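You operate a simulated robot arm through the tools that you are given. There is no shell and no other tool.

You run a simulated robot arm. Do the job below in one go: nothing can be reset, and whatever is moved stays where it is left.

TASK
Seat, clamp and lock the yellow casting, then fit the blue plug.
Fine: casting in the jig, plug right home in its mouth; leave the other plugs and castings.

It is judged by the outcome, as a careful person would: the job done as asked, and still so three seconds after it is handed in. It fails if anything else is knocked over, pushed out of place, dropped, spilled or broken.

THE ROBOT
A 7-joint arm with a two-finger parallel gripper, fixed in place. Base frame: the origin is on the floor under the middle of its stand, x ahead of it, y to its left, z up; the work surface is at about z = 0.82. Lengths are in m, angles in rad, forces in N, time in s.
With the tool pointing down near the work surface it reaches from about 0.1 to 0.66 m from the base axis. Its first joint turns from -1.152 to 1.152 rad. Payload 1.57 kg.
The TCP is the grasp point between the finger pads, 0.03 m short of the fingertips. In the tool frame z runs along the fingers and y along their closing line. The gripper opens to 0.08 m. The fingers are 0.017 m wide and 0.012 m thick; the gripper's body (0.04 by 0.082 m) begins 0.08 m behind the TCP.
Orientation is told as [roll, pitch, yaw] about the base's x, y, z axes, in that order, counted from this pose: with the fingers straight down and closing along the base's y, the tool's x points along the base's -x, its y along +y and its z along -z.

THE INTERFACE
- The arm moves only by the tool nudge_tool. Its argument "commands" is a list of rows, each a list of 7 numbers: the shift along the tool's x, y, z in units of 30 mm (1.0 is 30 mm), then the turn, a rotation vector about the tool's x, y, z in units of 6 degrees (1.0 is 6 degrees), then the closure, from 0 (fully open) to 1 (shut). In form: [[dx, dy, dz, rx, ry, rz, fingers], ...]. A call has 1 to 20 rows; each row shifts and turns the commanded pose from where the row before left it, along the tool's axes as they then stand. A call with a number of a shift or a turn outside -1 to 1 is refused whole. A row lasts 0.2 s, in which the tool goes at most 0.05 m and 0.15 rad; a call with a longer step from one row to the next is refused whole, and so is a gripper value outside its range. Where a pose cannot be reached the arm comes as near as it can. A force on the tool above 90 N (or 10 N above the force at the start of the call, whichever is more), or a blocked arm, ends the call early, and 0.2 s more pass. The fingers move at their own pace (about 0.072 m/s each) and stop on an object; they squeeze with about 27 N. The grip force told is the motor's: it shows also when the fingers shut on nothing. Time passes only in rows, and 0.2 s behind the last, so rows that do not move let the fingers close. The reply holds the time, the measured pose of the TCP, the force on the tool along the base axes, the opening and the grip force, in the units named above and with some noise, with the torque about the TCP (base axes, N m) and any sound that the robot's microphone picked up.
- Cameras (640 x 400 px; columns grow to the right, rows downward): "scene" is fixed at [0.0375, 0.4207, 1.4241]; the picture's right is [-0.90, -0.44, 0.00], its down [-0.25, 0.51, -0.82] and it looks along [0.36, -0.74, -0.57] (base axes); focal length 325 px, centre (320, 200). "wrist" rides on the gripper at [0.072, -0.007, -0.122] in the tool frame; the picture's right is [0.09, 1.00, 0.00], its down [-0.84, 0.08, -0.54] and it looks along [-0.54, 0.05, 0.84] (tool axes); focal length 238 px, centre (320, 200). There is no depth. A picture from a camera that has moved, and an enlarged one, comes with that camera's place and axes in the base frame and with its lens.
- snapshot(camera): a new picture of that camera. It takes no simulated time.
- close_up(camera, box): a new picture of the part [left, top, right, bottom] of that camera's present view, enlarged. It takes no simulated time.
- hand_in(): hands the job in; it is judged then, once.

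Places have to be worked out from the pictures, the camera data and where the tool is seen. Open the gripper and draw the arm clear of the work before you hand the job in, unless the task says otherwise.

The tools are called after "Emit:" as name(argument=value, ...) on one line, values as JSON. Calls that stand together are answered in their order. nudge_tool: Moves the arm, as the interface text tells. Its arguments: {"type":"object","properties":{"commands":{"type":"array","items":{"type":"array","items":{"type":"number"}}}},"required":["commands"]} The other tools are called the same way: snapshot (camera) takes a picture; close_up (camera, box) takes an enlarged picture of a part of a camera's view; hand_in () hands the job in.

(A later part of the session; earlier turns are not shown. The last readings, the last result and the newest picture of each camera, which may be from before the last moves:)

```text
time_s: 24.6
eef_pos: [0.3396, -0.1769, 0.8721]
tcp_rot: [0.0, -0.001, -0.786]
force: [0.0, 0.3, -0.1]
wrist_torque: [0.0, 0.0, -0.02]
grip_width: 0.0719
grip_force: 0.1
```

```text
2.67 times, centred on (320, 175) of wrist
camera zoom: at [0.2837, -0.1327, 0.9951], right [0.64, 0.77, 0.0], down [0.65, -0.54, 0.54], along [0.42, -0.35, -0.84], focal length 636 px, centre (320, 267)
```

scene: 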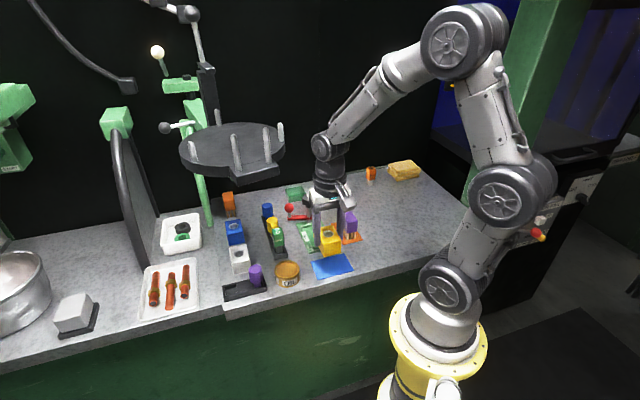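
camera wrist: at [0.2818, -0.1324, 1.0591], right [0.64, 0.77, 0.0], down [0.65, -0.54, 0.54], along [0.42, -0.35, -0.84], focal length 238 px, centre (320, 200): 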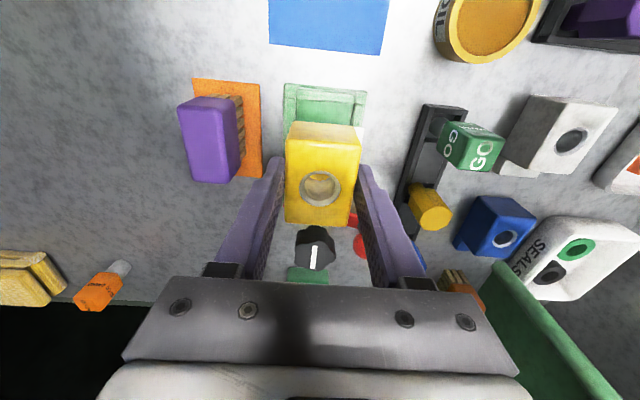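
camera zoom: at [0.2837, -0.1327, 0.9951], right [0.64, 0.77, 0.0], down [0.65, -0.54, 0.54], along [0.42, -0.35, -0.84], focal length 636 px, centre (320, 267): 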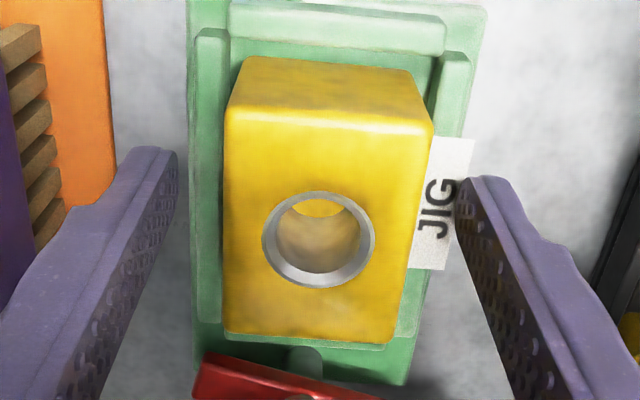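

The casting dropped flat in the nest, with the rails around it and top at about z=0.873. I rise clear and take a look from above at the nest, lug and clamp bar.

Emit:
nudge_tool(commands=[[0, 0, -0.3, 0, 0, 0, 0.1], [0, 0, -0.7, 0, 0, 0, 0], [0, 0, -0.9, 0, 0, 0, 0], [0, 0, -0.9, 0, 0, 0, 0], [0, 0, -0.9, 0, 0, 0, 0], [0, 0, 0, 0, 0, 0, 0]])

Emit:
snapshot(camera="wrist")

Emit:
close_up(camera="wrist", box=[260, 100, 420, 290])

Emit:
close_up(camera="scene", box=[275, 180, 355, 260])

```text
time_s: 26.0
eef_pos: [0.3397, -0.1753, 0.9836]
tcp_rot: [-0.001, 0.0, -0.787]
force: [0.8, -0.8, -1.1]
wrist_torque: [0.04, 0.0, 0.0]
grip_width: 0.0801
grip_force: 0.0
```

```text
taken
camera wrist: at [0.2841, -0.1314, 1.1064], right [0.64, 0.77, 0.0], down [0.65, -0.54, 0.54], along [0.42, -0.35, -0.84], focal length 238 px, centre (320, 200)
```

wrist: 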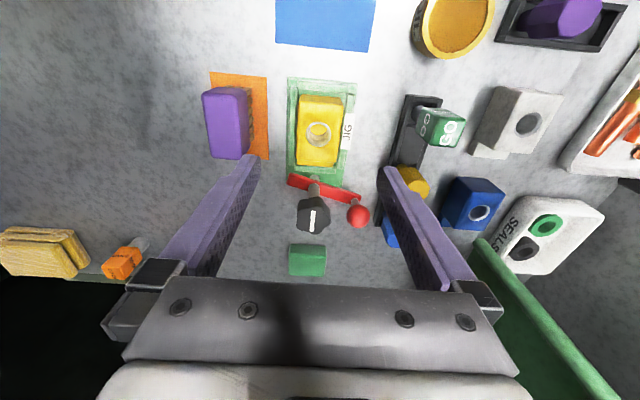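

```text
2.11 times, centred on (340, 195) of wrist
camera zoom: at [0.2841, -0.1314, 1.1064], right [0.64, 0.77, 0.0], down [0.65, -0.54, 0.54], along [0.42, -0.35, -0.84], focal length 502 px, centre (278, 210)
```

zoom: 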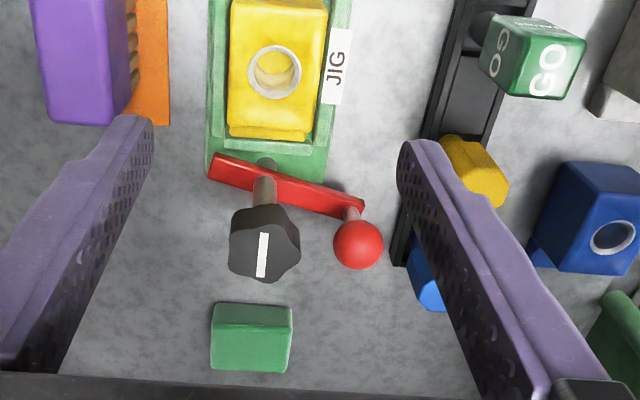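

```text
5.00 times, centred on (315, 220) of scene
camera zoom: at [0.0375, 0.4207, 1.4241], right [-0.9, -0.44, 0.0], down [-0.25, 0.51, -0.82], along [0.36, -0.74, -0.57], focal length 1625 px, centre (345, 100)
```

zoom: 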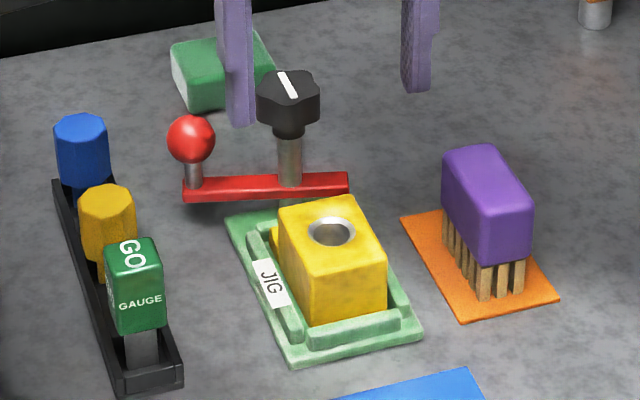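

Casting is seated square in the nest, lug toward the post. The ball is at about (0.438, -0.204, 0.887) and must swing about the post from bearing 27.5° to -45° (clockwise) to bring the toe over the lug. I move above the ball and yaw to +27.5° so the fingers close tangentially.

Emit:
nudge_tool(commands=[[-0.74, 0.42, 0, 0, 0, 0, 0], [-0.74, 0.42, 0, 0, 0, 0, 0], [-0.74, 0.42, 0, 0, 0, 0, 0], [-0.74, 0.42, 0, 0, 0, 0, 0], [0, 0, 0, 0, 0, -1, 0], [0, 0, 0, 0, 0, -1, 0], [0, 0, 0, 0, 0, -1, 0], [0, 0, 0, 0, 0, -1, 0], [0, 0, 0, 0, 0, -1, 0], [0, 0, 0, 0, 0, -1, 0], [0, 0, 0, 0, 0, -1, 0], [0, 0, 0, 0, 0, -1, 0], [0, 0, 0, 0, 0, -1, 0], [0, 0, 0, 0, 0, -1, 0], [0, 0, 0, 0, 0, -1, 0], [0, 0, 0, 0, 0, -1, 0], [0, 0, 0, 0, 0, -0.08, 0]])

Emit:
snapshot(camera="wrist")

Emit:
snapshot(camera="scene")

```text
time_s: 29.6
eef_pos: [0.4394, -0.2047, 0.9828]
tcp_rot: [0.0, 0.001, 0.483]
force: [-0.3, -0.5, -0.2]
wrist_torque: [-0.02, 0.01, 0.03]
grip_width: 0.08
grip_force: 0.1
```

```text
taken
camera wrist: at [0.3773, -0.245, 1.1059], right [-0.54, 0.84, 0.0], down [0.71, 0.46, 0.54], along [0.46, 0.29, -0.84], focal length 238 px, centre (320, 200)
```

wrist: 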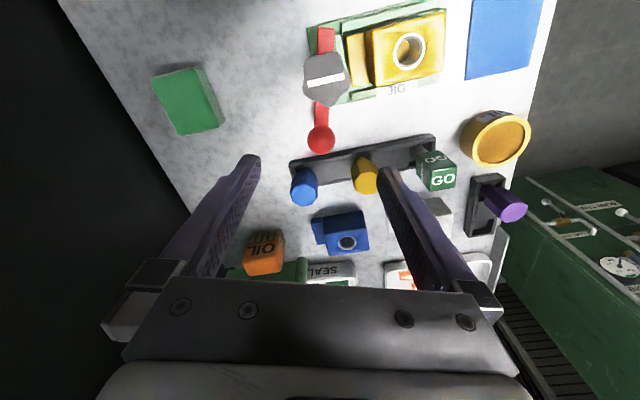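

```text
taken
```

scene: 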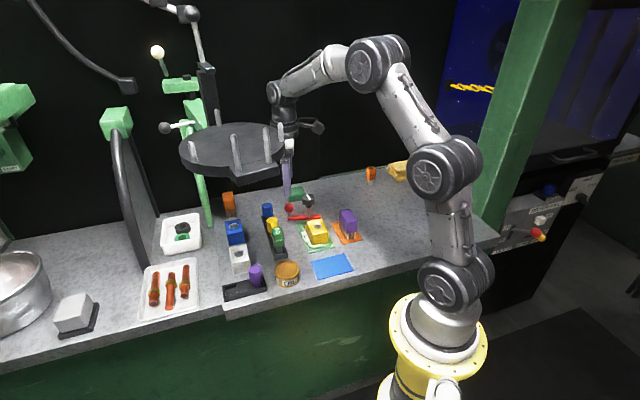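

The ball is exactly on the tool axis (expected pixel (320,139), seen at (321,139)). I descend around it with open fingers and close to about 31 mm to cage the 27 mm ball.

Emit:
nudge_tool(commands=[[0, 0, 0.8, 0, 0, 0, 0], [0, 0, 0.8, 0, 0, 0, 0], [0, 0, 0.8, 0, 0, 0, 0], [0, 0, 0.5, 0, 0, 0, 0], [0, 0, 0.26, 0, 0, 0, 0], [0, 0, 0, 0, 0, 0, 0.4], [0, 0, 0, 0, 0, 0, 0.6], [0, 0, 0, 0, 0, 0, 0.6]])

Emit:
snapshot(camera="wrist")

Emit:
close_up(camera="scene", box=[265, 165, 345, 245])

```text
time_s: 31.4
eef_pos: [0.4374, -0.2052, 0.8893]
tcp_rot: [0.002, 0.0, 0.481]
force: [0.6, 0.2, 1.1]
wrist_torque: [0.01, 0.03, -0.04]
grip_width: 0.0317
grip_force: 0.0
```

```text
taken
camera wrist: at [0.3772, -0.2456, 1.0115], right [-0.54, 0.84, 0.0], down [0.71, 0.45, 0.54], along [0.46, 0.29, -0.84], focal length 238 px, centre (320, 200)
```

wrist: 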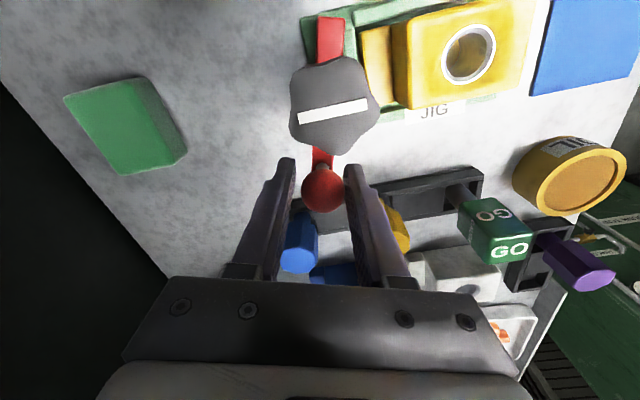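

```text
5.00 times, centred on (305, 205) of scene
camera zoom: at [0.0375, 0.4207, 1.4241], right [-0.9, -0.44, 0.0], down [-0.25, 0.51, -0.82], along [0.36, -0.74, -0.57], focal length 1625 px, centre (395, 175)
```

zoom: 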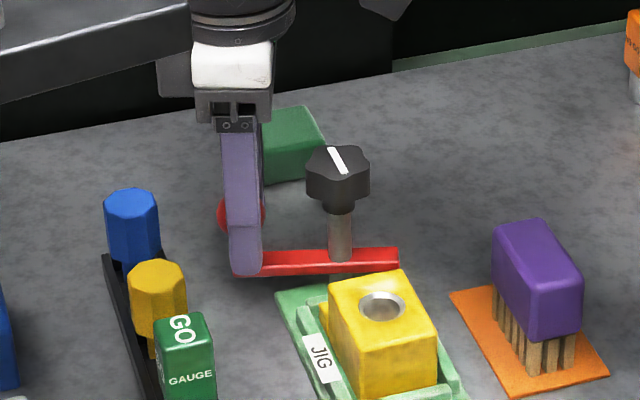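

The ball is caged between the pads. I swing clockwise about the post in 6° steps, three steps first, then check the readings.

Emit:
nudge_tool(commands=[[0.01, -0.19, 0, 0, 0, 1, 0.6], [0.01, -0.19, 0, 0, 0, 1, 0.6], [0.01, -0.19, 0, 0, 0, 1, 0.6], [0, 0, 0, 0, 0, 0, 0.6]])

Emit:
close_up(camera="scene", box=[265, 165, 345, 245])

Emit:
snapshot(camera="wrist")

```text
time_s: 32.4
eef_pos: [0.4425, -0.2214, 0.8885]
tcp_rot: [0.001, -0.001, 0.164]
force: [0.1, 0.7, 0.1]
wrist_torque: [0.0, 0.0, 0.01]
grip_width: 0.0324
grip_force: 0.2
```

```text
5.00 times, centred on (305, 205) of scene
camera zoom: at [0.0375, 0.4207, 1.4241], right [-0.9, -0.44, 0.0], down [-0.25, 0.51, -0.82], along [0.36, -0.74, -0.57], focal length 1625 px, centre (395, 175)
```

zoom: 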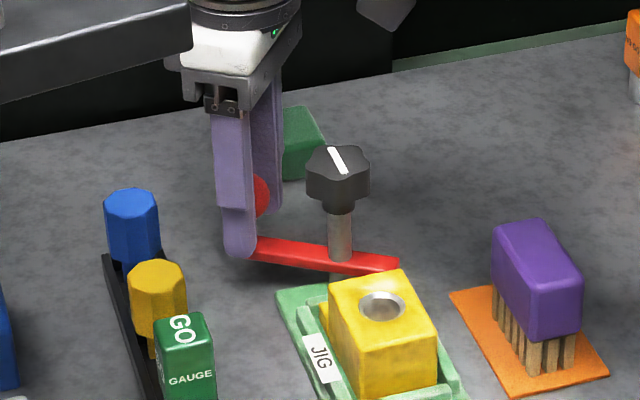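

```text
taken
camera wrist: at [0.3734, -0.2404, 1.0106], right [-0.25, 0.97, 0.0], down [0.81, 0.21, 0.54], along [0.52, 0.14, -0.84], focal length 238 px, centre (320, 200)
```

wrist: 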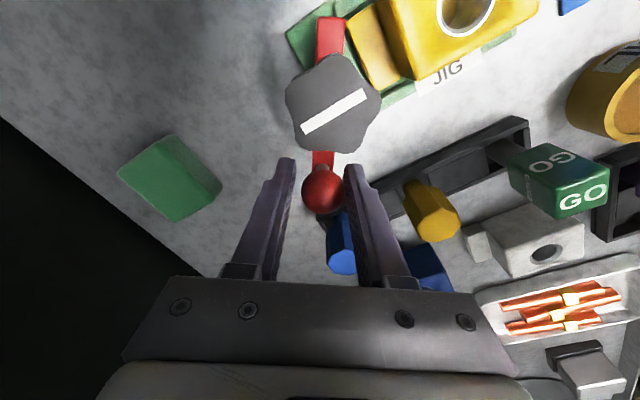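

The bar follows smoothly with no force. I continue six more steps.

Emit:
nudge_tool(commands=[[0.01, -0.19, 0, 0, 0, 1, 0.6], [0.01, -0.19, 0, 0, 0, 1, 0.6], [0.01, -0.19, 0, 0, 0, 1, 0.6], [0.01, -0.19, 0, 0, 0, 1, 0.6], [0.01, -0.19, 0, 0, 0, 1, 0.6], [0.01, -0.19, 0, 0, 0, 1, 0.6], [0, 0, 0, 0, 0, 0, 0.6]])

Emit:
close_up(camera="scene", box=[265, 165, 345, 245])

Emit:
snapshot(camera="wrist")

```text
time_s: 34.0
eef_pos: [0.4376, -0.2529, 0.8885]
tcp_rot: [0.0, 0.002, -0.463]
force: [0.2, -0.1, -0.1]
wrist_torque: [0.0, 0.0, 0.0]
grip_width: 0.0324
grip_force: 0.3
```

```text
5.00 times, centred on (305, 205) of scene
camera zoom: at [0.0375, 0.4207, 1.4241], right [-0.9, -0.44, 0.0], down [-0.25, 0.51, -0.82], along [0.36, -0.74, -0.57], focal length 1625 px, centre (395, 175)
```

zoom: 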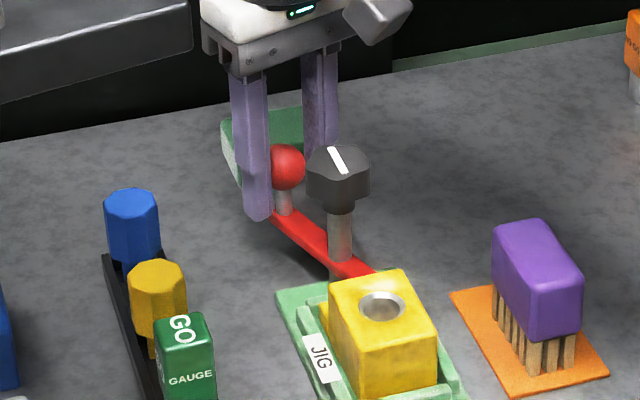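

```text
taken
camera wrist: at [0.3711, -0.2287, 1.0106], right [0.36, 0.93, 0.0], down [0.78, -0.31, 0.54], along [0.51, -0.2, -0.84], focal length 238 px, centre (320, 200)
```

wrist: 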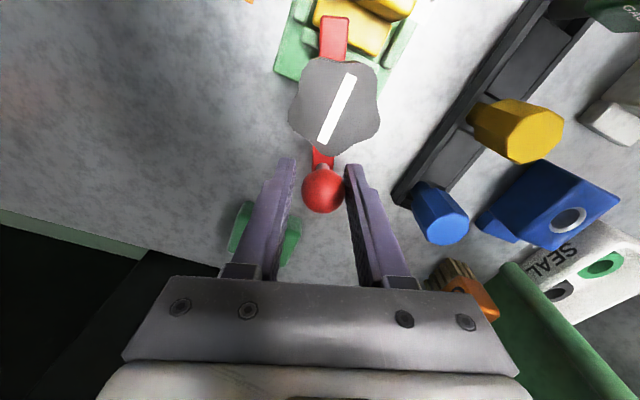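

Toe has come over the lug corner, still no load. Three more steps bring the bar in line with the jig axis.

Emit:
nudge_tool(commands=[[0.01, -0.19, 0, 0, 0, 1, 0.6], [0.01, -0.19, 0, 0, 0, 1, 0.6], [0.01, -0.19, 0, 0, 0, 1, 0.6], [0, 0, 0, 0, 0, 0, 0.6]])

Emit:
close_up(camera="scene", box=[265, 165, 345, 245])

Emit:
snapshot(camera="wrist")

Emit:
close_up(camera="wrist", box=[270, 0, 390, 120])

```text
time_s: 35.0
eef_pos: [0.4274, -0.2683, 0.8874]
tcp_rot: [0.0, 0.001, -0.778]
force: [-0.2, -0.7, -0.7]
wrist_torque: [0.0, 0.05, 0.0]
grip_width: 0.0322
grip_force: 0.1
```

```text
5.00 times, centred on (305, 205) of scene
camera zoom: at [0.0375, 0.4207, 1.4241], right [-0.9, -0.44, 0.0], down [-0.25, 0.51, -0.82], along [0.36, -0.74, -0.57], focal length 1625 px, centre (395, 175)
```

zoom: 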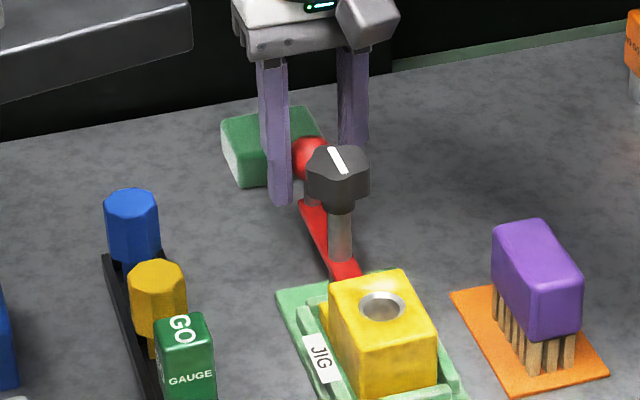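

```text
taken
camera wrist: at [0.3723, -0.2239, 1.0105], right [0.63, 0.77, 0.0], down [0.65, -0.53, 0.54], along [0.42, -0.34, -0.84], focal length 238 px, centre (320, 200)
```

wrist: 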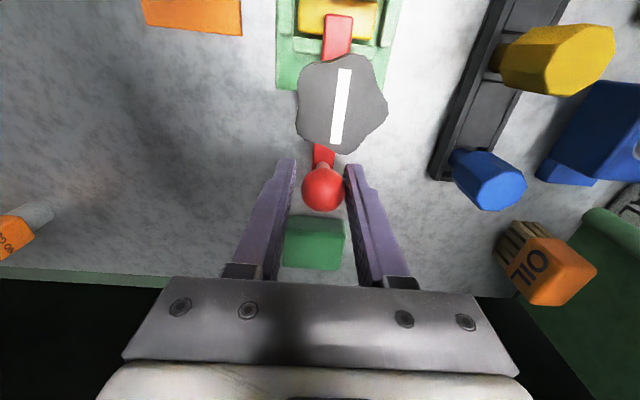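

```text
3.33 times, centred on (330, 60) of wrist
camera zoom: at [0.3723, -0.2239, 1.0105], right [0.63, 0.77, 0.0], down [0.65, -0.53, 0.54], along [0.42, -0.34, -0.84], focal length 794 px, centre (287, 667)
```

zoom: 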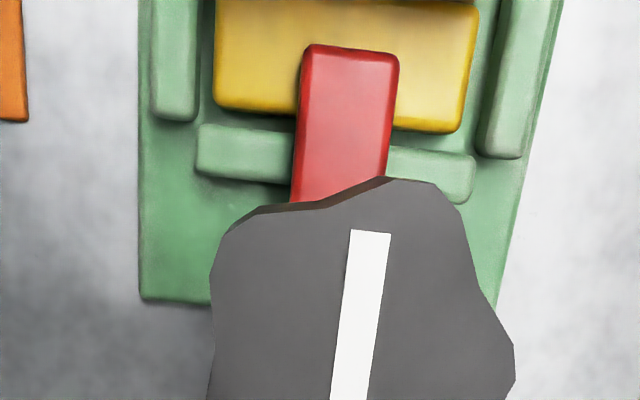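

The toe lies centred over the lug and the bar is in line with the jig. I open, rise clear of the ball, move over the knob at about (0.390, -0.229) and turn to yaw 0 so the fingers stay well off the ball while turning the knob.

Emit:
nudge_tool(commands=[[0, 0, 0, 0, 0, 0, 0.3], [0, 0, 0, 0, 0, 0, 0], [0, 0, -0.6, 0, 0, 0, 0], [0, 0, -0.8, 0, 0, 0, 0], [0, 0, -0.8, 0, 0, 0, 0], [0, 0, -0.7, 0, 0, 0, 0], [0.6, 0.02, 0, 0, 0, 0, 0], [0.7, 0.02, 0, 0, 0, 0, 0], [0.5, 0.01, 0, 0, 0, 0, 0], [0, 0, 0, 0, 0, 0, 0]])

Emit:
snapshot(camera="wrist")

Emit:
close_up(camera="wrist", box=[250, 60, 390, 260])

Emit:
close_up(camera="scene", box=[275, 175, 355, 255])

```text
time_s: 37.2
eef_pos: [0.391, -0.2311, 0.9753]
tcp_rot: [-0.001, 0.0, -0.776]
force: [0.3, 0.4, -0.4]
wrist_torque: [0.03, 0.04, -0.02]
grip_width: 0.0801
grip_force: 0.0
```

```text
taken
camera wrist: at [0.3351, -0.1856, 1.098], right [0.63, 0.77, 0.0], down [0.65, -0.53, 0.54], along [0.42, -0.34, -0.84], focal length 238 px, centre (320, 200)
```

wrist: 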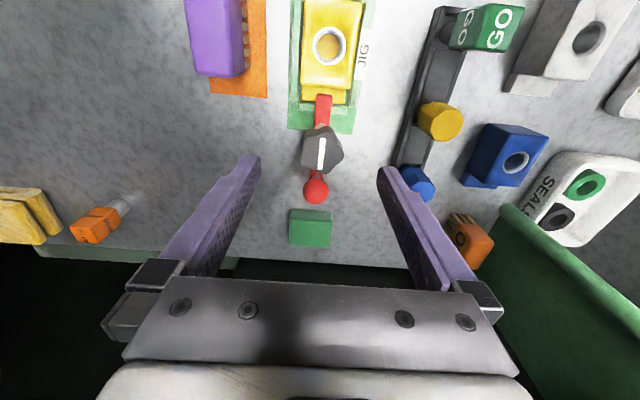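

```text
2.00 times, centred on (320, 160) of wrist
camera zoom: at [0.3351, -0.1856, 1.098], right [0.63, 0.77, 0.0], down [0.65, -0.53, 0.54], along [0.42, -0.34, -0.84], focal length 477 px, centre (320, 280)
```

zoom: 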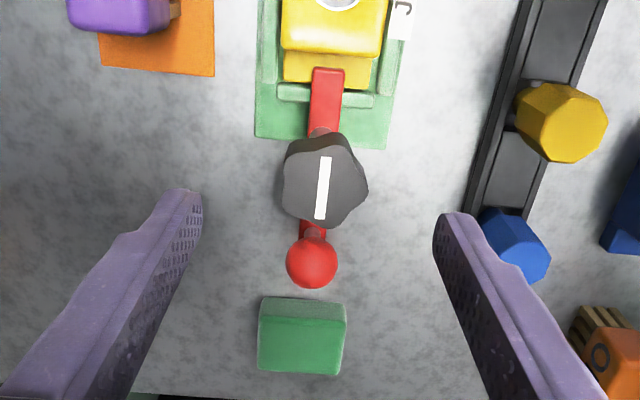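

```text
5.00 times, centred on (315, 215) of scene
camera zoom: at [0.0375, 0.4207, 1.4241], right [-0.9, -0.44, 0.0], down [-0.25, 0.51, -0.82], along [0.36, -0.74, -0.57], focal length 1625 px, centre (345, 125)
```

zoom: 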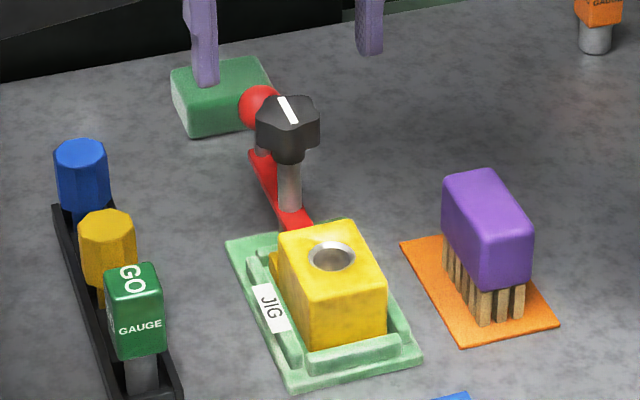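

The knob is within about 1 mm of the tool axis. I turn to yaw 0, descend so the fingertips reach just below the knob's rim, and grip it.

Emit:
nudge_tool(commands=[[0.04, 0.02, 0, 0, 0, -1, 0], [0, 0, 0, 0, 0, -1, 0], [0, 0, 0, 0, 0, -1, 0], [0, 0, 0, 0, 0, -1, 0], [0, 0, 0, 0, 0, -1, 0], [0, 0, 0, 0, 0, -1, 0], [0, 0, 0, 0, 0, -1, 0], [0, 0, 0, 0, 0, -0.41, 0], [0, 0, 0.6, 0, 0, 0, 0], [0, 0, 0.7, 0, 0, 0, 0], [0, 0, 0.47, 0, 0, 0, 0], [0, 0, 0, 0, 0, 0, 0.2]])

Emit:
snapshot(camera="wrist")

Emit:
close_up(camera="scene", box=[275, 165, 355, 245])

```text
time_s: 39.8
eef_pos: [0.3889, -0.2257, 0.9208]
tcp_rot: [0.001, -0.001, -0.002]
force: [0.4, -1.0, -0.5]
wrist_torque: [-0.03, 0.01, 0.02]
grip_width: 0.0642
grip_force: 0.0
```

```text
taken
camera wrist: at [0.3177, -0.2351, 1.0445], right [-0.09, 1.0, 0.0], down [0.84, 0.08, 0.54], along [0.54, 0.05, -0.84], focal length 238 px, centre (320, 200)
```

wrist: 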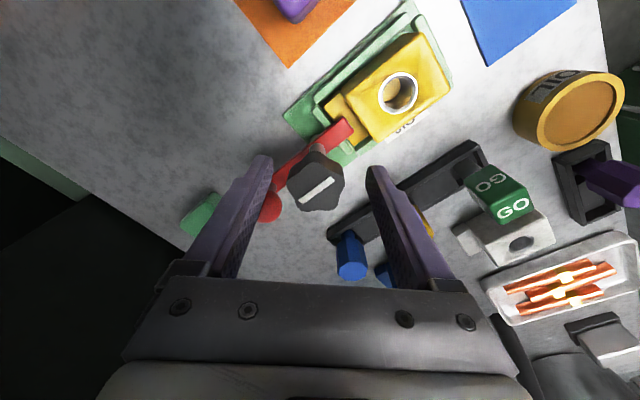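

```text
5.00 times, centred on (315, 205) of scene
camera zoom: at [0.0375, 0.4207, 1.4241], right [-0.9, -0.44, 0.0], down [-0.25, 0.51, -0.82], along [0.36, -0.74, -0.57], focal length 1625 px, centre (345, 175)
```

zoom: 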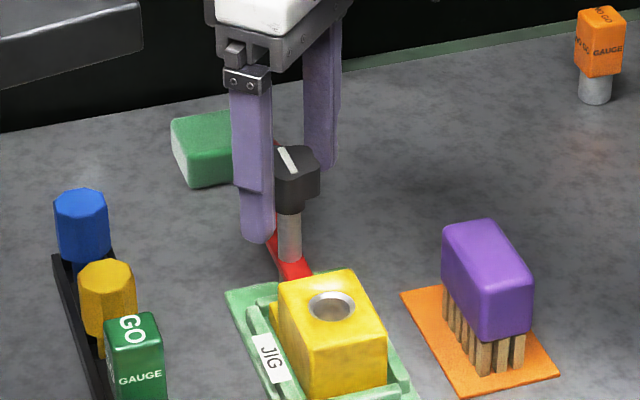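

Knob sits between the fingers. I close on it.

Emit:
nudge_tool(commands=[[0, 0, 0, 0, 0, 0, 0.5], [0, 0, 0, 0, 0, 0, 1], [0, 0, 0, 0, 0, 0, 1]])

Emit:
close_up(camera="wrist", box=[240, 100, 400, 260])

```text
time_s: 40.6
eef_pos: [0.3901, -0.2285, 0.9226]
tcp_rot: [-0.002, -0.002, 0.0]
force: [-2.0, -18.9, -6.1]
wrist_torque: [-0.29, -0.41, -0.12]
grip_width: 0.0349
grip_force: 42.0
```

```text
2.50 times, centred on (320, 180) of wrist
camera zoom: at [0.3175, -0.2368, 1.0445], right [-0.09, 1.0, 0.0], down [0.84, 0.08, 0.54], along [0.54, 0.05, -0.84], focal length 596 px, centre (320, 250)
```

zoom: 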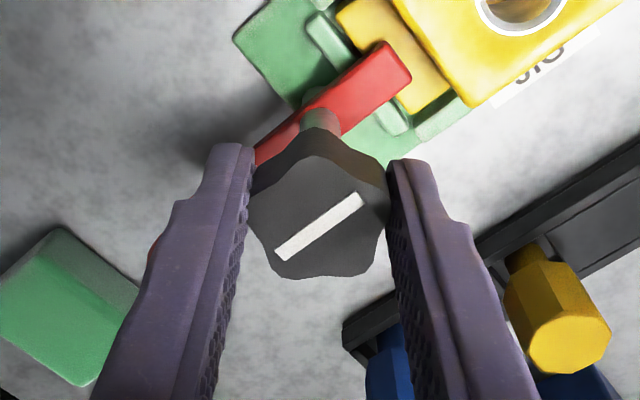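

Gripped at 34.9 mm, but a 19 N side load shows the tool is about 2-3 mm off-centre in y. I shift that way to relieve it before turning.

Emit:
nudge_tool(commands=[[0, -0.06, 0, 0, 0, 0, 1], [0, 0, 0, 0, 0, 0, 1]])

```text
time_s: 41.2
eef_pos: [0.3893, -0.2296, 0.9219]
tcp_rot: [0.001, 0.001, -0.001]
force: [-6.0, -12.6, -4.5]
wrist_torque: [-0.32, -0.76, -0.24]
grip_width: 0.0349
grip_force: 42.5
```

Side force fell to 12.6 N; I shift a little more the same way, and slightly in x.

Emit:
nudge_tool(commands=[[0.02, -0.07, 0, 0, 0, 0, 1], [0, 0, 0, 0, 0, 0, 1]])

Emit:
close_up(camera="wrist", box=[240, 100, 400, 260])

```text
time_s: 41.8
eef_pos: [0.3902, -0.23, 0.9226]
tcp_rot: [0.005, 0.002, 0.001]
force: [-1.5, 11.5, 3.3]
wrist_torque: [0.02, 0.13, -0.26]
grip_width: 0.035
grip_force: 42.7
```

```text
2.50 times, centred on (320, 180) of wrist
camera zoom: at [0.3181, -0.2379, 1.0448], right [-0.09, 1.0, 0.0], down [0.84, 0.07, 0.54], along [0.54, 0.05, -0.84], focal length 596 px, centre (320, 250)
```

zoom: 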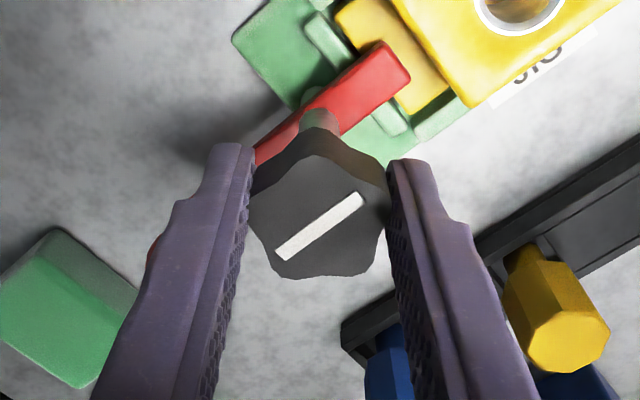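

Slightly over-corrected (+11.5 N), so the neutral point is about halfway; I shift back 1 mm and then begin turning clockwise with two small steps, watching the torque.

Emit:
nudge_tool(commands=[[0, 0.035, 0, 0, 0, 0, 1], [0, 0, 0, 0, 0, 0.7, 1], [0, 0, 0, 0, 0, 0.7, 1], [0, 0, 0, 0, 0, 0, 1]])

Emit:
close_up(camera="wrist", box=[240, 100, 400, 260])

```text
time_s: 42.8
eef_pos: [0.3889, -0.2289, 0.9219]
tcp_rot: [0.002, 0.002, -0.148]
force: [-6.1, 26.4, 10.6]
wrist_torque: [0.03, -0.75, 0.06]
grip_width: 0.0348
grip_force: 42.1
```

```text
2.50 times, centred on (320, 180) of wrist
camera zoom: at [0.3177, -0.2266, 1.0447], right [0.06, 1.0, 0.0], down [0.84, -0.05, 0.54], along [0.54, -0.03, -0.84], focal length 596 px, centre (320, 250)
```

zoom: 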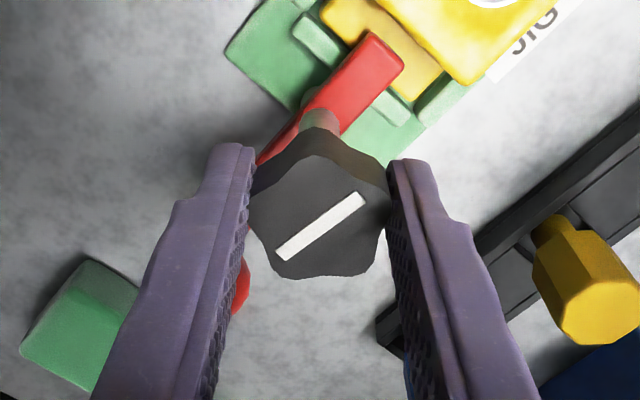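

The knob turns with the gripper (its line stays fixed in the tool view while the bar stays put). There's 26 N of side force in +y, so I recentre before turning further.

Emit:
nudge_tool(commands=[[0, 0.06, 0, 0, 0, 0, 1], [0, 0, 0, 0, 0, 0, 1]])

```text
time_s: 43.4
eef_pos: [0.3894, -0.2284, 0.9227]
tcp_rot: [-0.003, 0.003, -0.149]
force: [-3.2, 10.9, 12.1]
wrist_torque: [0.46, 0.95, 0.01]
grip_width: 0.0348
grip_force: 42.1
```

Emit:
nudge_tool(commands=[[0, 0.035, -0.03, 0, 0, 0, 1], [0, 0, 0, 0, 0, 0.8, 1], [0, 0, 0, 0, 0, 0.8, 1], [0, 0, 0, 0, 0, 0.8, 1], [0, 0, 0, 0, 0, 0, 1]])

Emit:
close_up(camera="wrist", box=[240, 100, 400, 260])

```text
time_s: 44.6
eef_pos: [0.3897, -0.2274, 0.9222]
tcp_rot: [-0.001, 0.0, -0.399]
force: [-4.5, -8.8, -7.6]
wrist_torque: [-0.25, 0.37, -0.03]
grip_width: 0.0351
grip_force: 42.0
```

```text
2.50 times, centred on (320, 180) of wrist
camera zoom: at [0.3213, -0.2078, 1.0447], right [0.3, 0.95, 0.0], down [0.8, -0.25, 0.54], along [0.52, -0.16, -0.84], focal length 596 px, centre (320, 250)
```

zoom: 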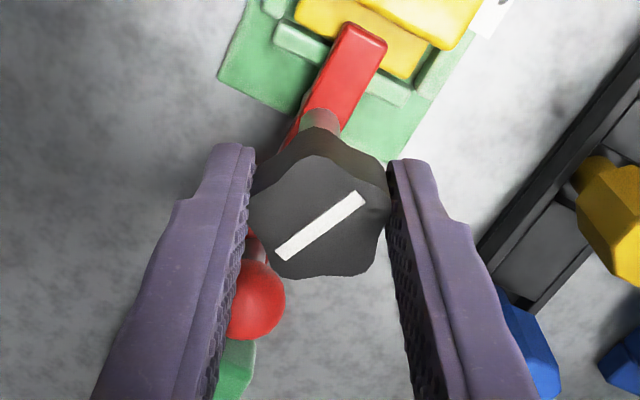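

Knob is turning freely with low loads (yaw now -23°). I continue clockwise.

Emit:
nudge_tool(commands=[[0, -0.015, 0, 0, 0, 1, 1], [0, 0, 0, 0, 0, 1, 1], [0, 0, 0, 0, 0, 1, 1], [0, 0, 0, 0, 0, 1, 1], [0, 0, 0, 0, 0, 0, 1]])

Emit:
close_up(camera="wrist", box=[240, 100, 400, 260])

```text
time_s: 45.8
eef_pos: [0.3913, -0.2276, 0.9216]
tcp_rot: [0.001, 0.003, -0.82]
force: [9.4, -3.3, -24.5]
wrist_torque: [-0.23, -0.07, -0.02]
grip_width: 0.0348
grip_force: 41.8
```

```text
2.50 times, centred on (320, 180) of wrist
camera zoom: at [0.3366, -0.1811, 1.0449], right [0.66, 0.75, 0.0], down [0.63, -0.56, 0.54], along [0.4, -0.36, -0.84], focal length 596 px, centre (320, 250)
```

zoom: 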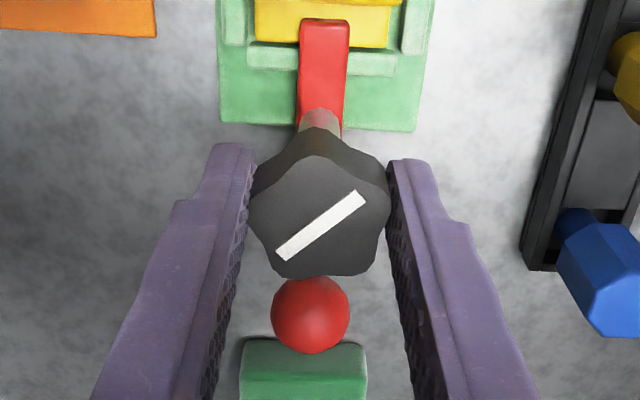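

The line has turned about 47° clockwise; Fz of -24 N says the knob is drawing the tool down (screwing or cam action). I follow it down slightly and keep turning.

Emit:
nudge_tool(commands=[[0, 0, 0.05, 0, 0, 0, 1], [0, 0, 0.01, 0, 0, 1, 1], [0, 0, 0.01, 0, 0, 1, 1], [0, 0, 0, 0, 0, 0, 1]])

Emit:
close_up(camera="scene", box=[275, 165, 355, 245])

```text
time_s: 46.8
eef_pos: [0.3898, -0.2271, 0.9223]
tcp_rot: [0.001, 0.0, -1.028]
force: [3.5, 7.7, 2.1]
wrist_torque: [1.0, 0.58, 0.02]
grip_width: 0.0347
grip_force: 42.9
```

```text
5.00 times, centred on (315, 205) of scene
camera zoom: at [0.0376, 0.4209, 1.424], right [-0.9, -0.44, 0.0], down [-0.25, 0.51, -0.82], along [0.36, -0.74, -0.57], focal length 1625 px, centre (345, 175)
```

zoom: 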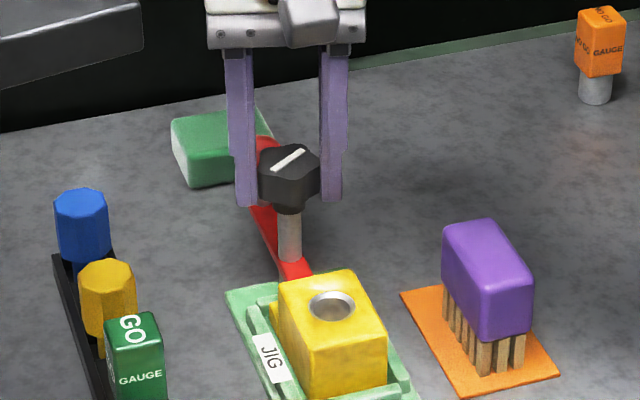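

The knob line is now about 60° round. I continue turning, reading torque for the stop.

Emit:
nudge_tool(commands=[[0, 0, 0, 0, 0, 1, 1], [0, 0, 0, 0, 0, 1, 1], [0, 0, 0, 0, 0, 1, 1], [0, 0, 0, 0, 0, 0, 1]])

Emit:
close_up(camera="wrist", box=[240, 100, 400, 260])

```text
time_s: 47.8
eef_pos: [0.3915, -0.2258, 0.9206]
tcp_rot: [0.005, -0.002, -1.343]
force: [11.6, 22.5, 11.4]
wrist_torque: [-0.44, 0.0, 0.05]
grip_width: 0.0348
grip_force: 42.2
```

```text
2.50 times, centred on (320, 180) of wrist
camera zoom: at [0.3682, -0.1597, 1.0447], right [0.95, 0.31, 0.0], down [0.26, -0.8, 0.54], along [0.17, -0.52, -0.84], focal length 596 px, centre (320, 250)
```

zoom: 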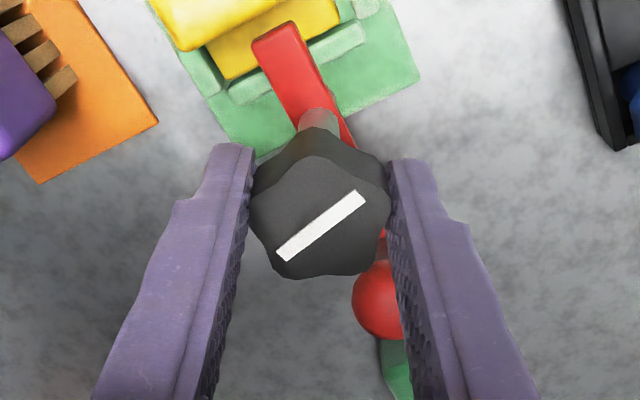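

Now 77° round, following the gripper. I relieve the side load and turn on to 90°.

Emit:
nudge_tool(commands=[[0.05, 0.04, 0, 0, 0, 0, 1], [0, 0, 0, 0, 0, 1, 1], [0, 0, 0, 0, 0, 1, 1], [0, 0, 0, 0, 0, 0.2, 1], [0, 0, 0, 0, 0, 0, 1]])

Emit:
close_up(camera="wrist", box=[240, 100, 400, 260])

Emit:
close_up(camera="scene", box=[275, 165, 355, 245])

```text
time_s: 49.0
eef_pos: [0.3917, -0.2264, 0.9231]
tcp_rot: [0.004, -0.004, -1.572]
force: [17.3, 7.5, 12.5]
wrist_torque: [-0.33, -0.25, 0.06]
grip_width: 0.0349
grip_force: 41.8
```

```text
2.50 times, centred on (320, 180) of wrist
camera zoom: at [0.3849, -0.156, 1.0445], right [1.0, 0.09, 0.0], down [0.07, -0.84, 0.54], along [0.05, -0.54, -0.84], focal length 596 px, centre (320, 250)
```

zoom: 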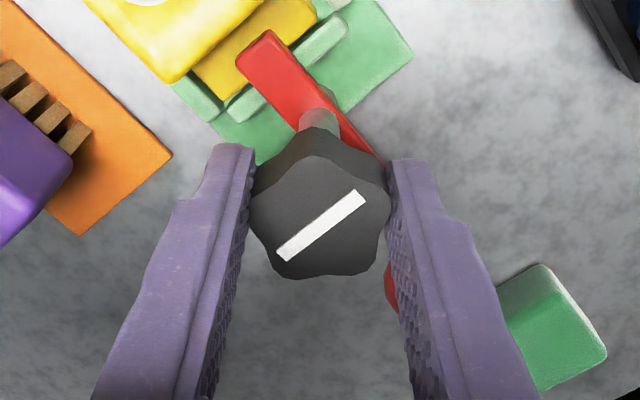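

```text
5.00 times, centred on (315, 205) of scene
camera zoom: at [0.0378, 0.421, 1.424], right [-0.9, -0.44, 0.0], down [-0.25, 0.51, -0.82], along [0.36, -0.74, -0.57], focal length 1625 px, centre (345, 175)
```

zoom: 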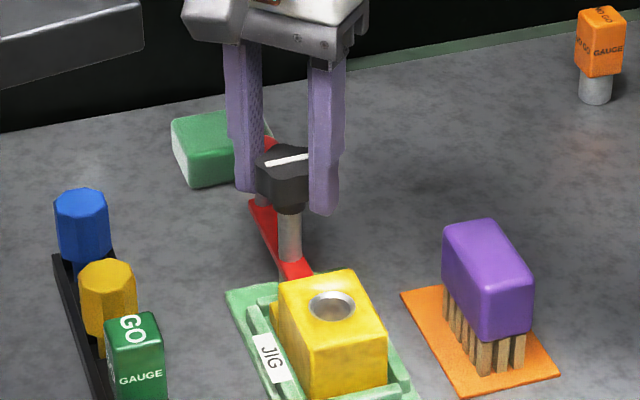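

The line is now 90° from where it was, square to the bar, with no clear stop yet. I try one more small step to feel for an end stop.

Emit:
nudge_tool(commands=[[0, 0.04, 0, 0, 0, 0, 1], [0, 0, 0, 0, 0, 0.7, 1], [0, 0, 0, 0, 0, 0, 1]])

Emit:
close_up(camera="wrist", box=[240, 100, 400, 260])

```text
time_s: 49.8
eef_pos: [0.3922, -0.2263, 0.9217]
tcp_rot: [0.001, -0.001, -1.646]
force: [8.1, 5.9, 21.7]
wrist_torque: [-0.52, 0.06, 0.04]
grip_width: 0.0347
grip_force: 41.8
```

```text
2.50 times, centred on (320, 180) of wrist
camera zoom: at [0.3908, -0.1559, 1.0446], right [1.0, 0.02, 0.0], down [0.01, -0.84, 0.54], along [0.01, -0.54, -0.84], focal length 596 px, centre (320, 250)
```

zoom: 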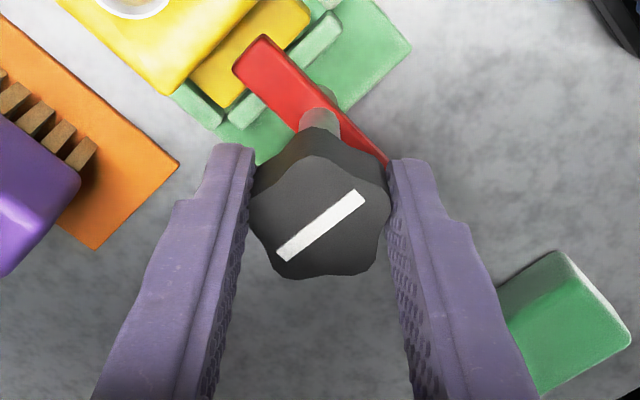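

Still turning freely with the gripper and no click. I turn a little further, in small steps, checking for a stop or a sound.

Emit:
nudge_tool(commands=[[0, 0.02, -0.04, 0, 0, 0.7, 1], [0, 0, 0, 0, 0, 0.7, 1], [0, 0, 0, 0, 0, 0, 1]])

Emit:
close_up(camera="wrist", box=[240, 100, 400, 260])

Emit:
close_up(camera="scene", box=[295, 180, 345, 230])

```text
time_s: 50.6
eef_pos: [0.392, -0.2277, 0.9226]
tcp_rot: [0.003, -0.002, -1.793]
force: [11.0, -3.8, 10.3]
wrist_torque: [-0.32, -0.12, 0.15]
grip_width: 0.0347
grip_force: 41.8
```

```text
2.50 times, centred on (320, 180) of wrist
camera zoom: at [0.4018, -0.1565, 1.0446], right [0.99, -0.13, 0.0], down [-0.11, -0.83, 0.54], along [-0.07, -0.54, -0.84], focal length 596 px, centre (320, 250)
```

zoom: 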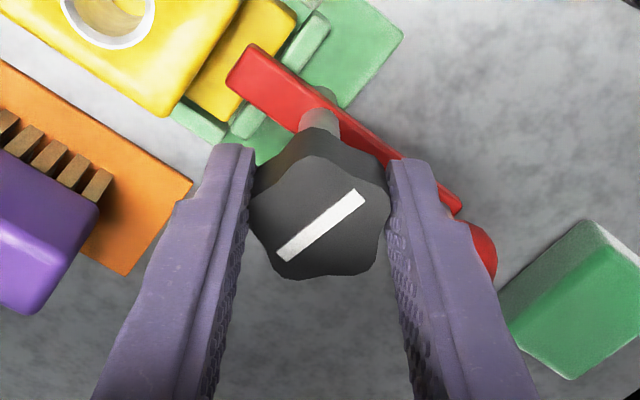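

```text
8.00 times, centred on (320, 205) of scene
camera zoom: at [0.0377, 0.4206, 1.4241], right [-0.9, -0.44, 0.0], down [-0.25, 0.51, -0.82], along [0.36, -0.74, -0.57], focal length 2600 px, centre (320, 160)
```

zoom: 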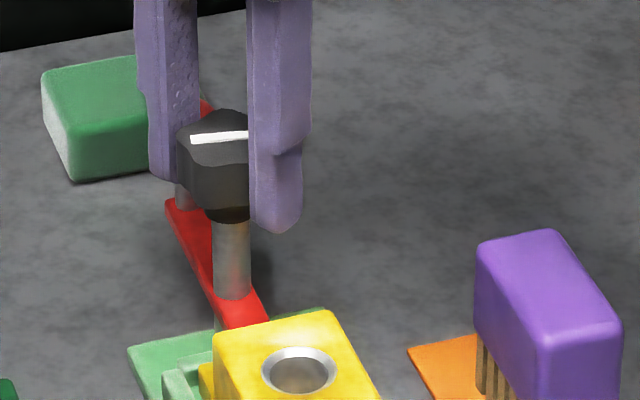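

Torque about z has risen to 0.15 N·m and the line lags slightly in the grip: a stop seems near. One more small step to confirm.

Emit:
nudge_tool(commands=[[0, 0, 0, 0, 0, 0.6, 1], [0, 0, 0, 0, 0, 0, 1]])

Emit:
close_up(camera="wrist", box=[240, 100, 400, 260])

```text
time_s: 51.2
eef_pos: [0.393, -0.2257, 0.9217]
tcp_rot: [0.0, 0.0, -1.856]
force: [11.9, -1.1, 6.6]
wrist_torque: [0.15, -0.28, 0.07]
grip_width: 0.0341
grip_force: 42.1
```

```text
2.50 times, centred on (320, 180) of wrist
camera zoom: at [0.4068, -0.1568, 1.0445], right [0.98, -0.19, 0.0], down [-0.16, -0.82, 0.54], along [-0.1, -0.53, -0.84], focal length 596 px, centre (320, 250)
```

zoom: 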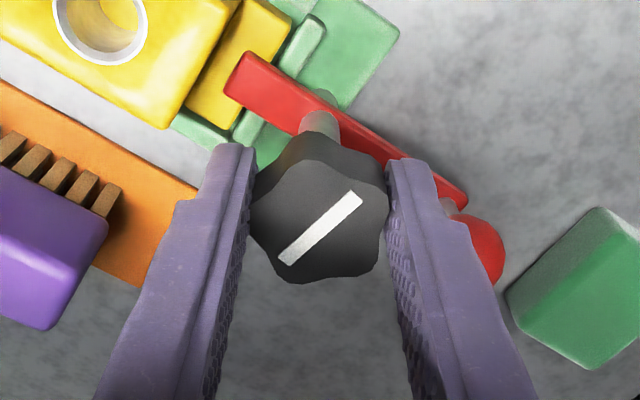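

The knob has stopped turning (line lags about 6° in the grip), so it's at its end stop about 100° round: locked. I open just enough to free it (the ball is close to one finger), rise straight up, then look.

Emit:
nudge_tool(commands=[[0, 0, 0, 0, 0, 0, 0.55], [0, 0, 0, 0, 0, 0, 0.45], [0, 0, 0, 0, 0, 0, 0.45], [0, 0, -0.4, 0, 0, 0, 0.45], [0, 0, -0.8, 0, 0, 0, 0.45], [0, 0, -0.9, 0, 0, 0, 0.3], [0, 0, -0.4, 0, 0, 0, 0], [0, 0, 0, 0, 0, 0, 0]])

Emit:
snapshot(camera="wrist")

Emit:
close_up(camera="wrist", box=[230, 60, 390, 220])

Emit:
close_up(camera="scene", box=[280, 170, 350, 240])

```text
time_s: 53.0
eef_pos: [0.3912, -0.2258, 0.9974]
tcp_rot: [-0.001, -0.001, -1.855]
force: [-0.3, 0.0, 0.6]
wrist_torque: [0.0, -0.01, 0.03]
grip_width: 0.08
grip_force: 0.1
```

```text
taken
camera wrist: at [0.4058, -0.1564, 1.1199], right [0.98, -0.19, 0.0], down [-0.16, -0.82, 0.54], along [-0.1, -0.53, -0.84], focal length 238 px, centre (320, 200)
```

wrist: 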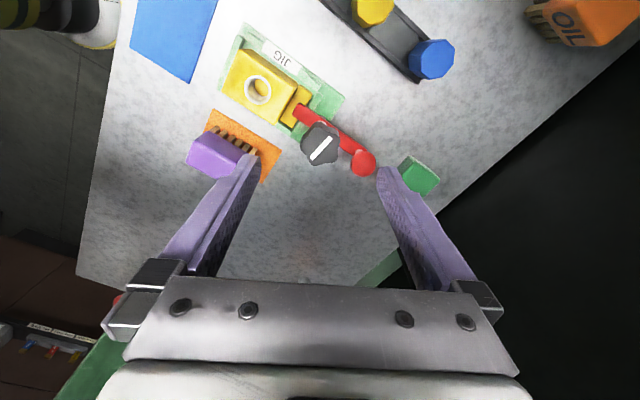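

```text
2.50 times, centred on (310, 140) of wrist
camera zoom: at [0.4058, -0.1564, 1.1199], right [0.98, -0.19, 0.0], down [-0.16, -0.82, 0.54], along [-0.1, -0.53, -0.84], focal length 596 px, centre (345, 350)
```

zoom: 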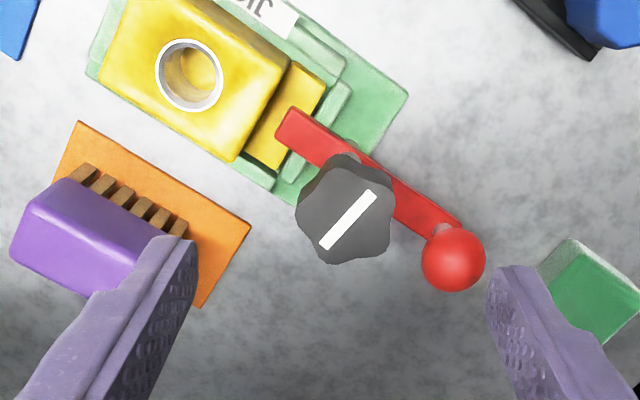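

```text
5.71 times, centred on (315, 205) of scene
camera zoom: at [0.0375, 0.4207, 1.4241], right [-0.9, -0.44, 0.0], down [-0.25, 0.51, -0.82], along [0.36, -0.74, -0.57], focal length 1857 px, centre (349, 171)
```

zoom: 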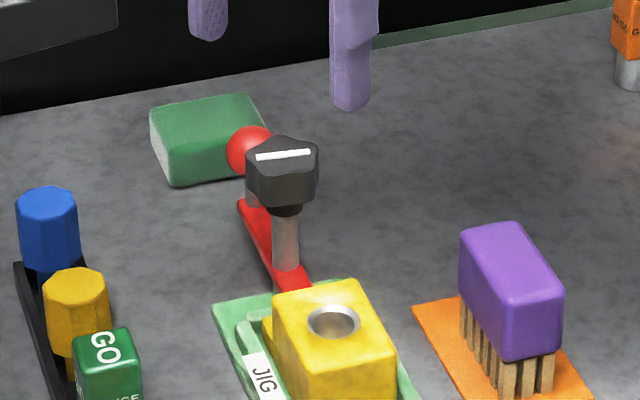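

The knob line now stands across the bar (turned about 96°, at its stop), with the bar's toe on the lug. The blue plug's cap triangulates to about (0.496, -0.182), top z≈0.890. I turn to yaw -45° here and then move over the plug at safe height, watching the disc clearance in the scene view.

Emit:
nudge_tool(commands=[[0, 0, 0, 0, 0, -1, 0], [0, 0, 0, 0, 0, -1, 0], [0, 0, 0, 0, 0, -1, 0], [0, 0, 0, 0, 0, -1, 0], [0, 0, 0, 0, 0, -1, 0], [0, 0, 0, 0, 0, -1, 0], [0, 0, 0, 0, 0, -1, 0], [0, 0, 0, 0, 0, -1, 0], [0, 0, 0, 0, 0, -1, 0], [0, 0, 0, 0, 0, -1, 0], [0, 0, 0, 0, 0, -0.21, 0], [-0.35, 0.8, 0, 0, 0, 0, 0], [-0.35, 0.8, 0, 0, 0, 0, 0], [0, 0, 0, 0, 0, 0, 0]])

Emit:
snapshot(camera="scene")

Emit:
snapshot(camera="wrist")

```text
time_s: 56.0
eef_pos: [0.4429, -0.2075, 0.9986]
tcp_rot: [0.001, 0.001, -0.786]
force: [0.7, 0.2, 0.4]
wrist_torque: [-0.01, -0.01, -0.04]
grip_width: 0.0801
grip_force: 0.1
```

```text
taken
```

scene: 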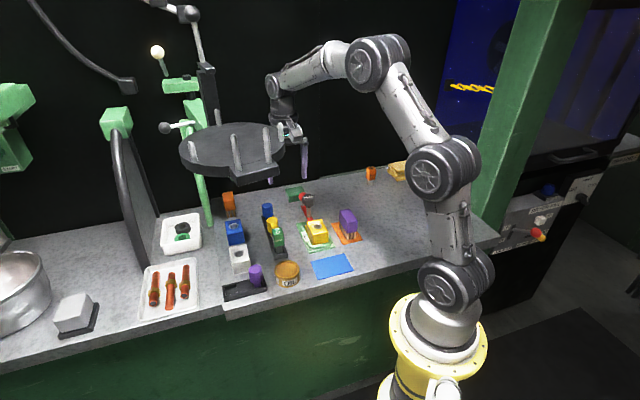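

```text
taken
camera wrist: at [0.3871, -0.1632, 1.1206], right [0.64, 0.77, 0.0], down [0.65, -0.54, 0.54], along [0.42, -0.35, -0.84], focal length 238 px, centre (320, 200)
```

wrist: 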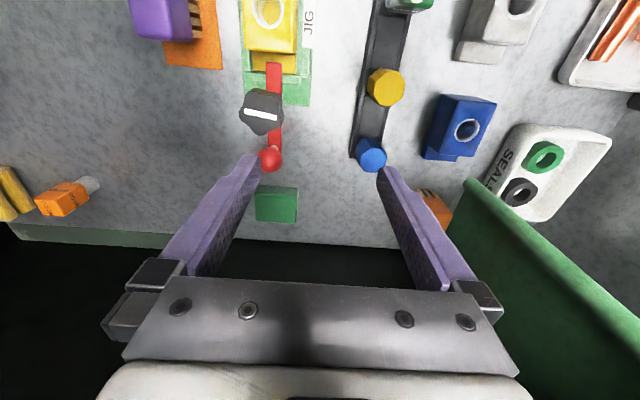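

Clearances look fine. I zoom onto the blue plug and rack from here and from the scene.

Emit:
close_up(camera="wrist", box=[340, 60, 420, 180])

Emit:
close_up(camera="scene", box=[250, 190, 300, 260])

Emit:
close_up(camera="scene", box=[280, 180, 350, 250])

```text
3.33 times, centred on (380, 120) of wrist
camera zoom: at [0.3871, -0.1632, 1.1206], right [0.64, 0.77, 0.0], down [0.65, -0.54, 0.54], along [0.42, -0.35, -0.84], focal length 794 px, centre (120, 467)
```

zoom: 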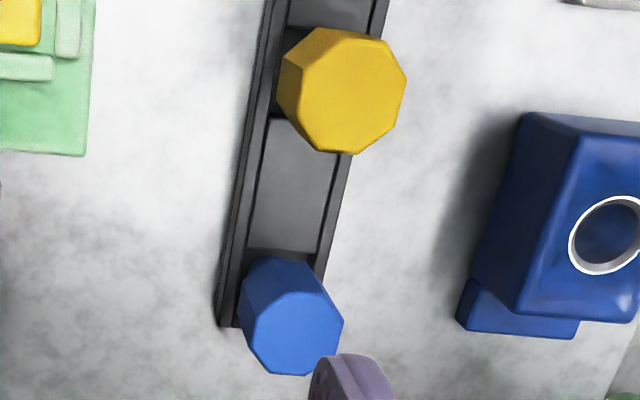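

```text
5.71 times, centred on (275, 225) of scene
camera zoom: at [0.0375, 0.4207, 1.4241], right [-0.9, -0.44, 0.0], down [-0.25, 0.51, -0.82], along [0.36, -0.74, -0.57], focal length 1857 px, centre (577, 57)
```

zoom: 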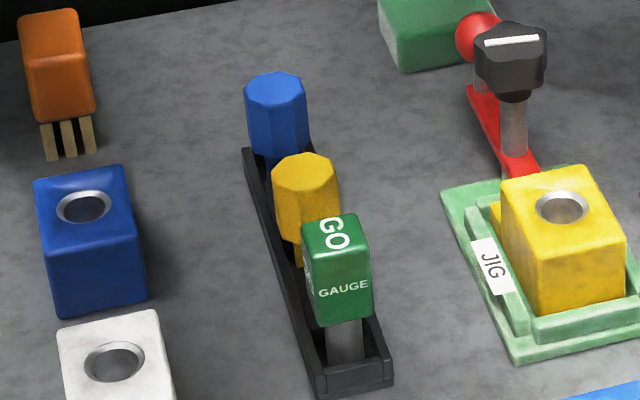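

```text
5.71 times, centred on (315, 215) of scene
camera zoom: at [0.0375, 0.4207, 1.4241], right [-0.9, -0.44, 0.0], down [-0.25, 0.51, -0.82], along [0.36, -0.74, -0.57], focal length 1857 px, centre (349, 114)
```

zoom: 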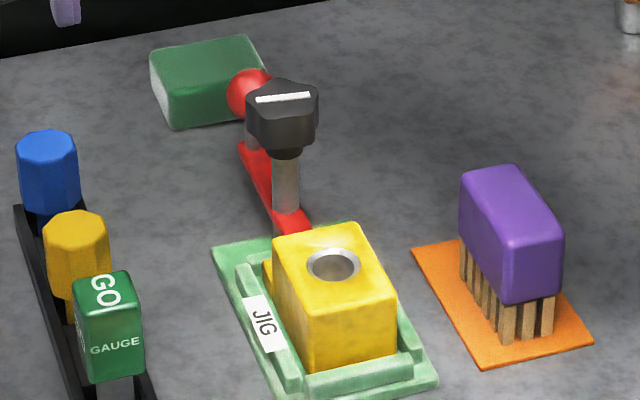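

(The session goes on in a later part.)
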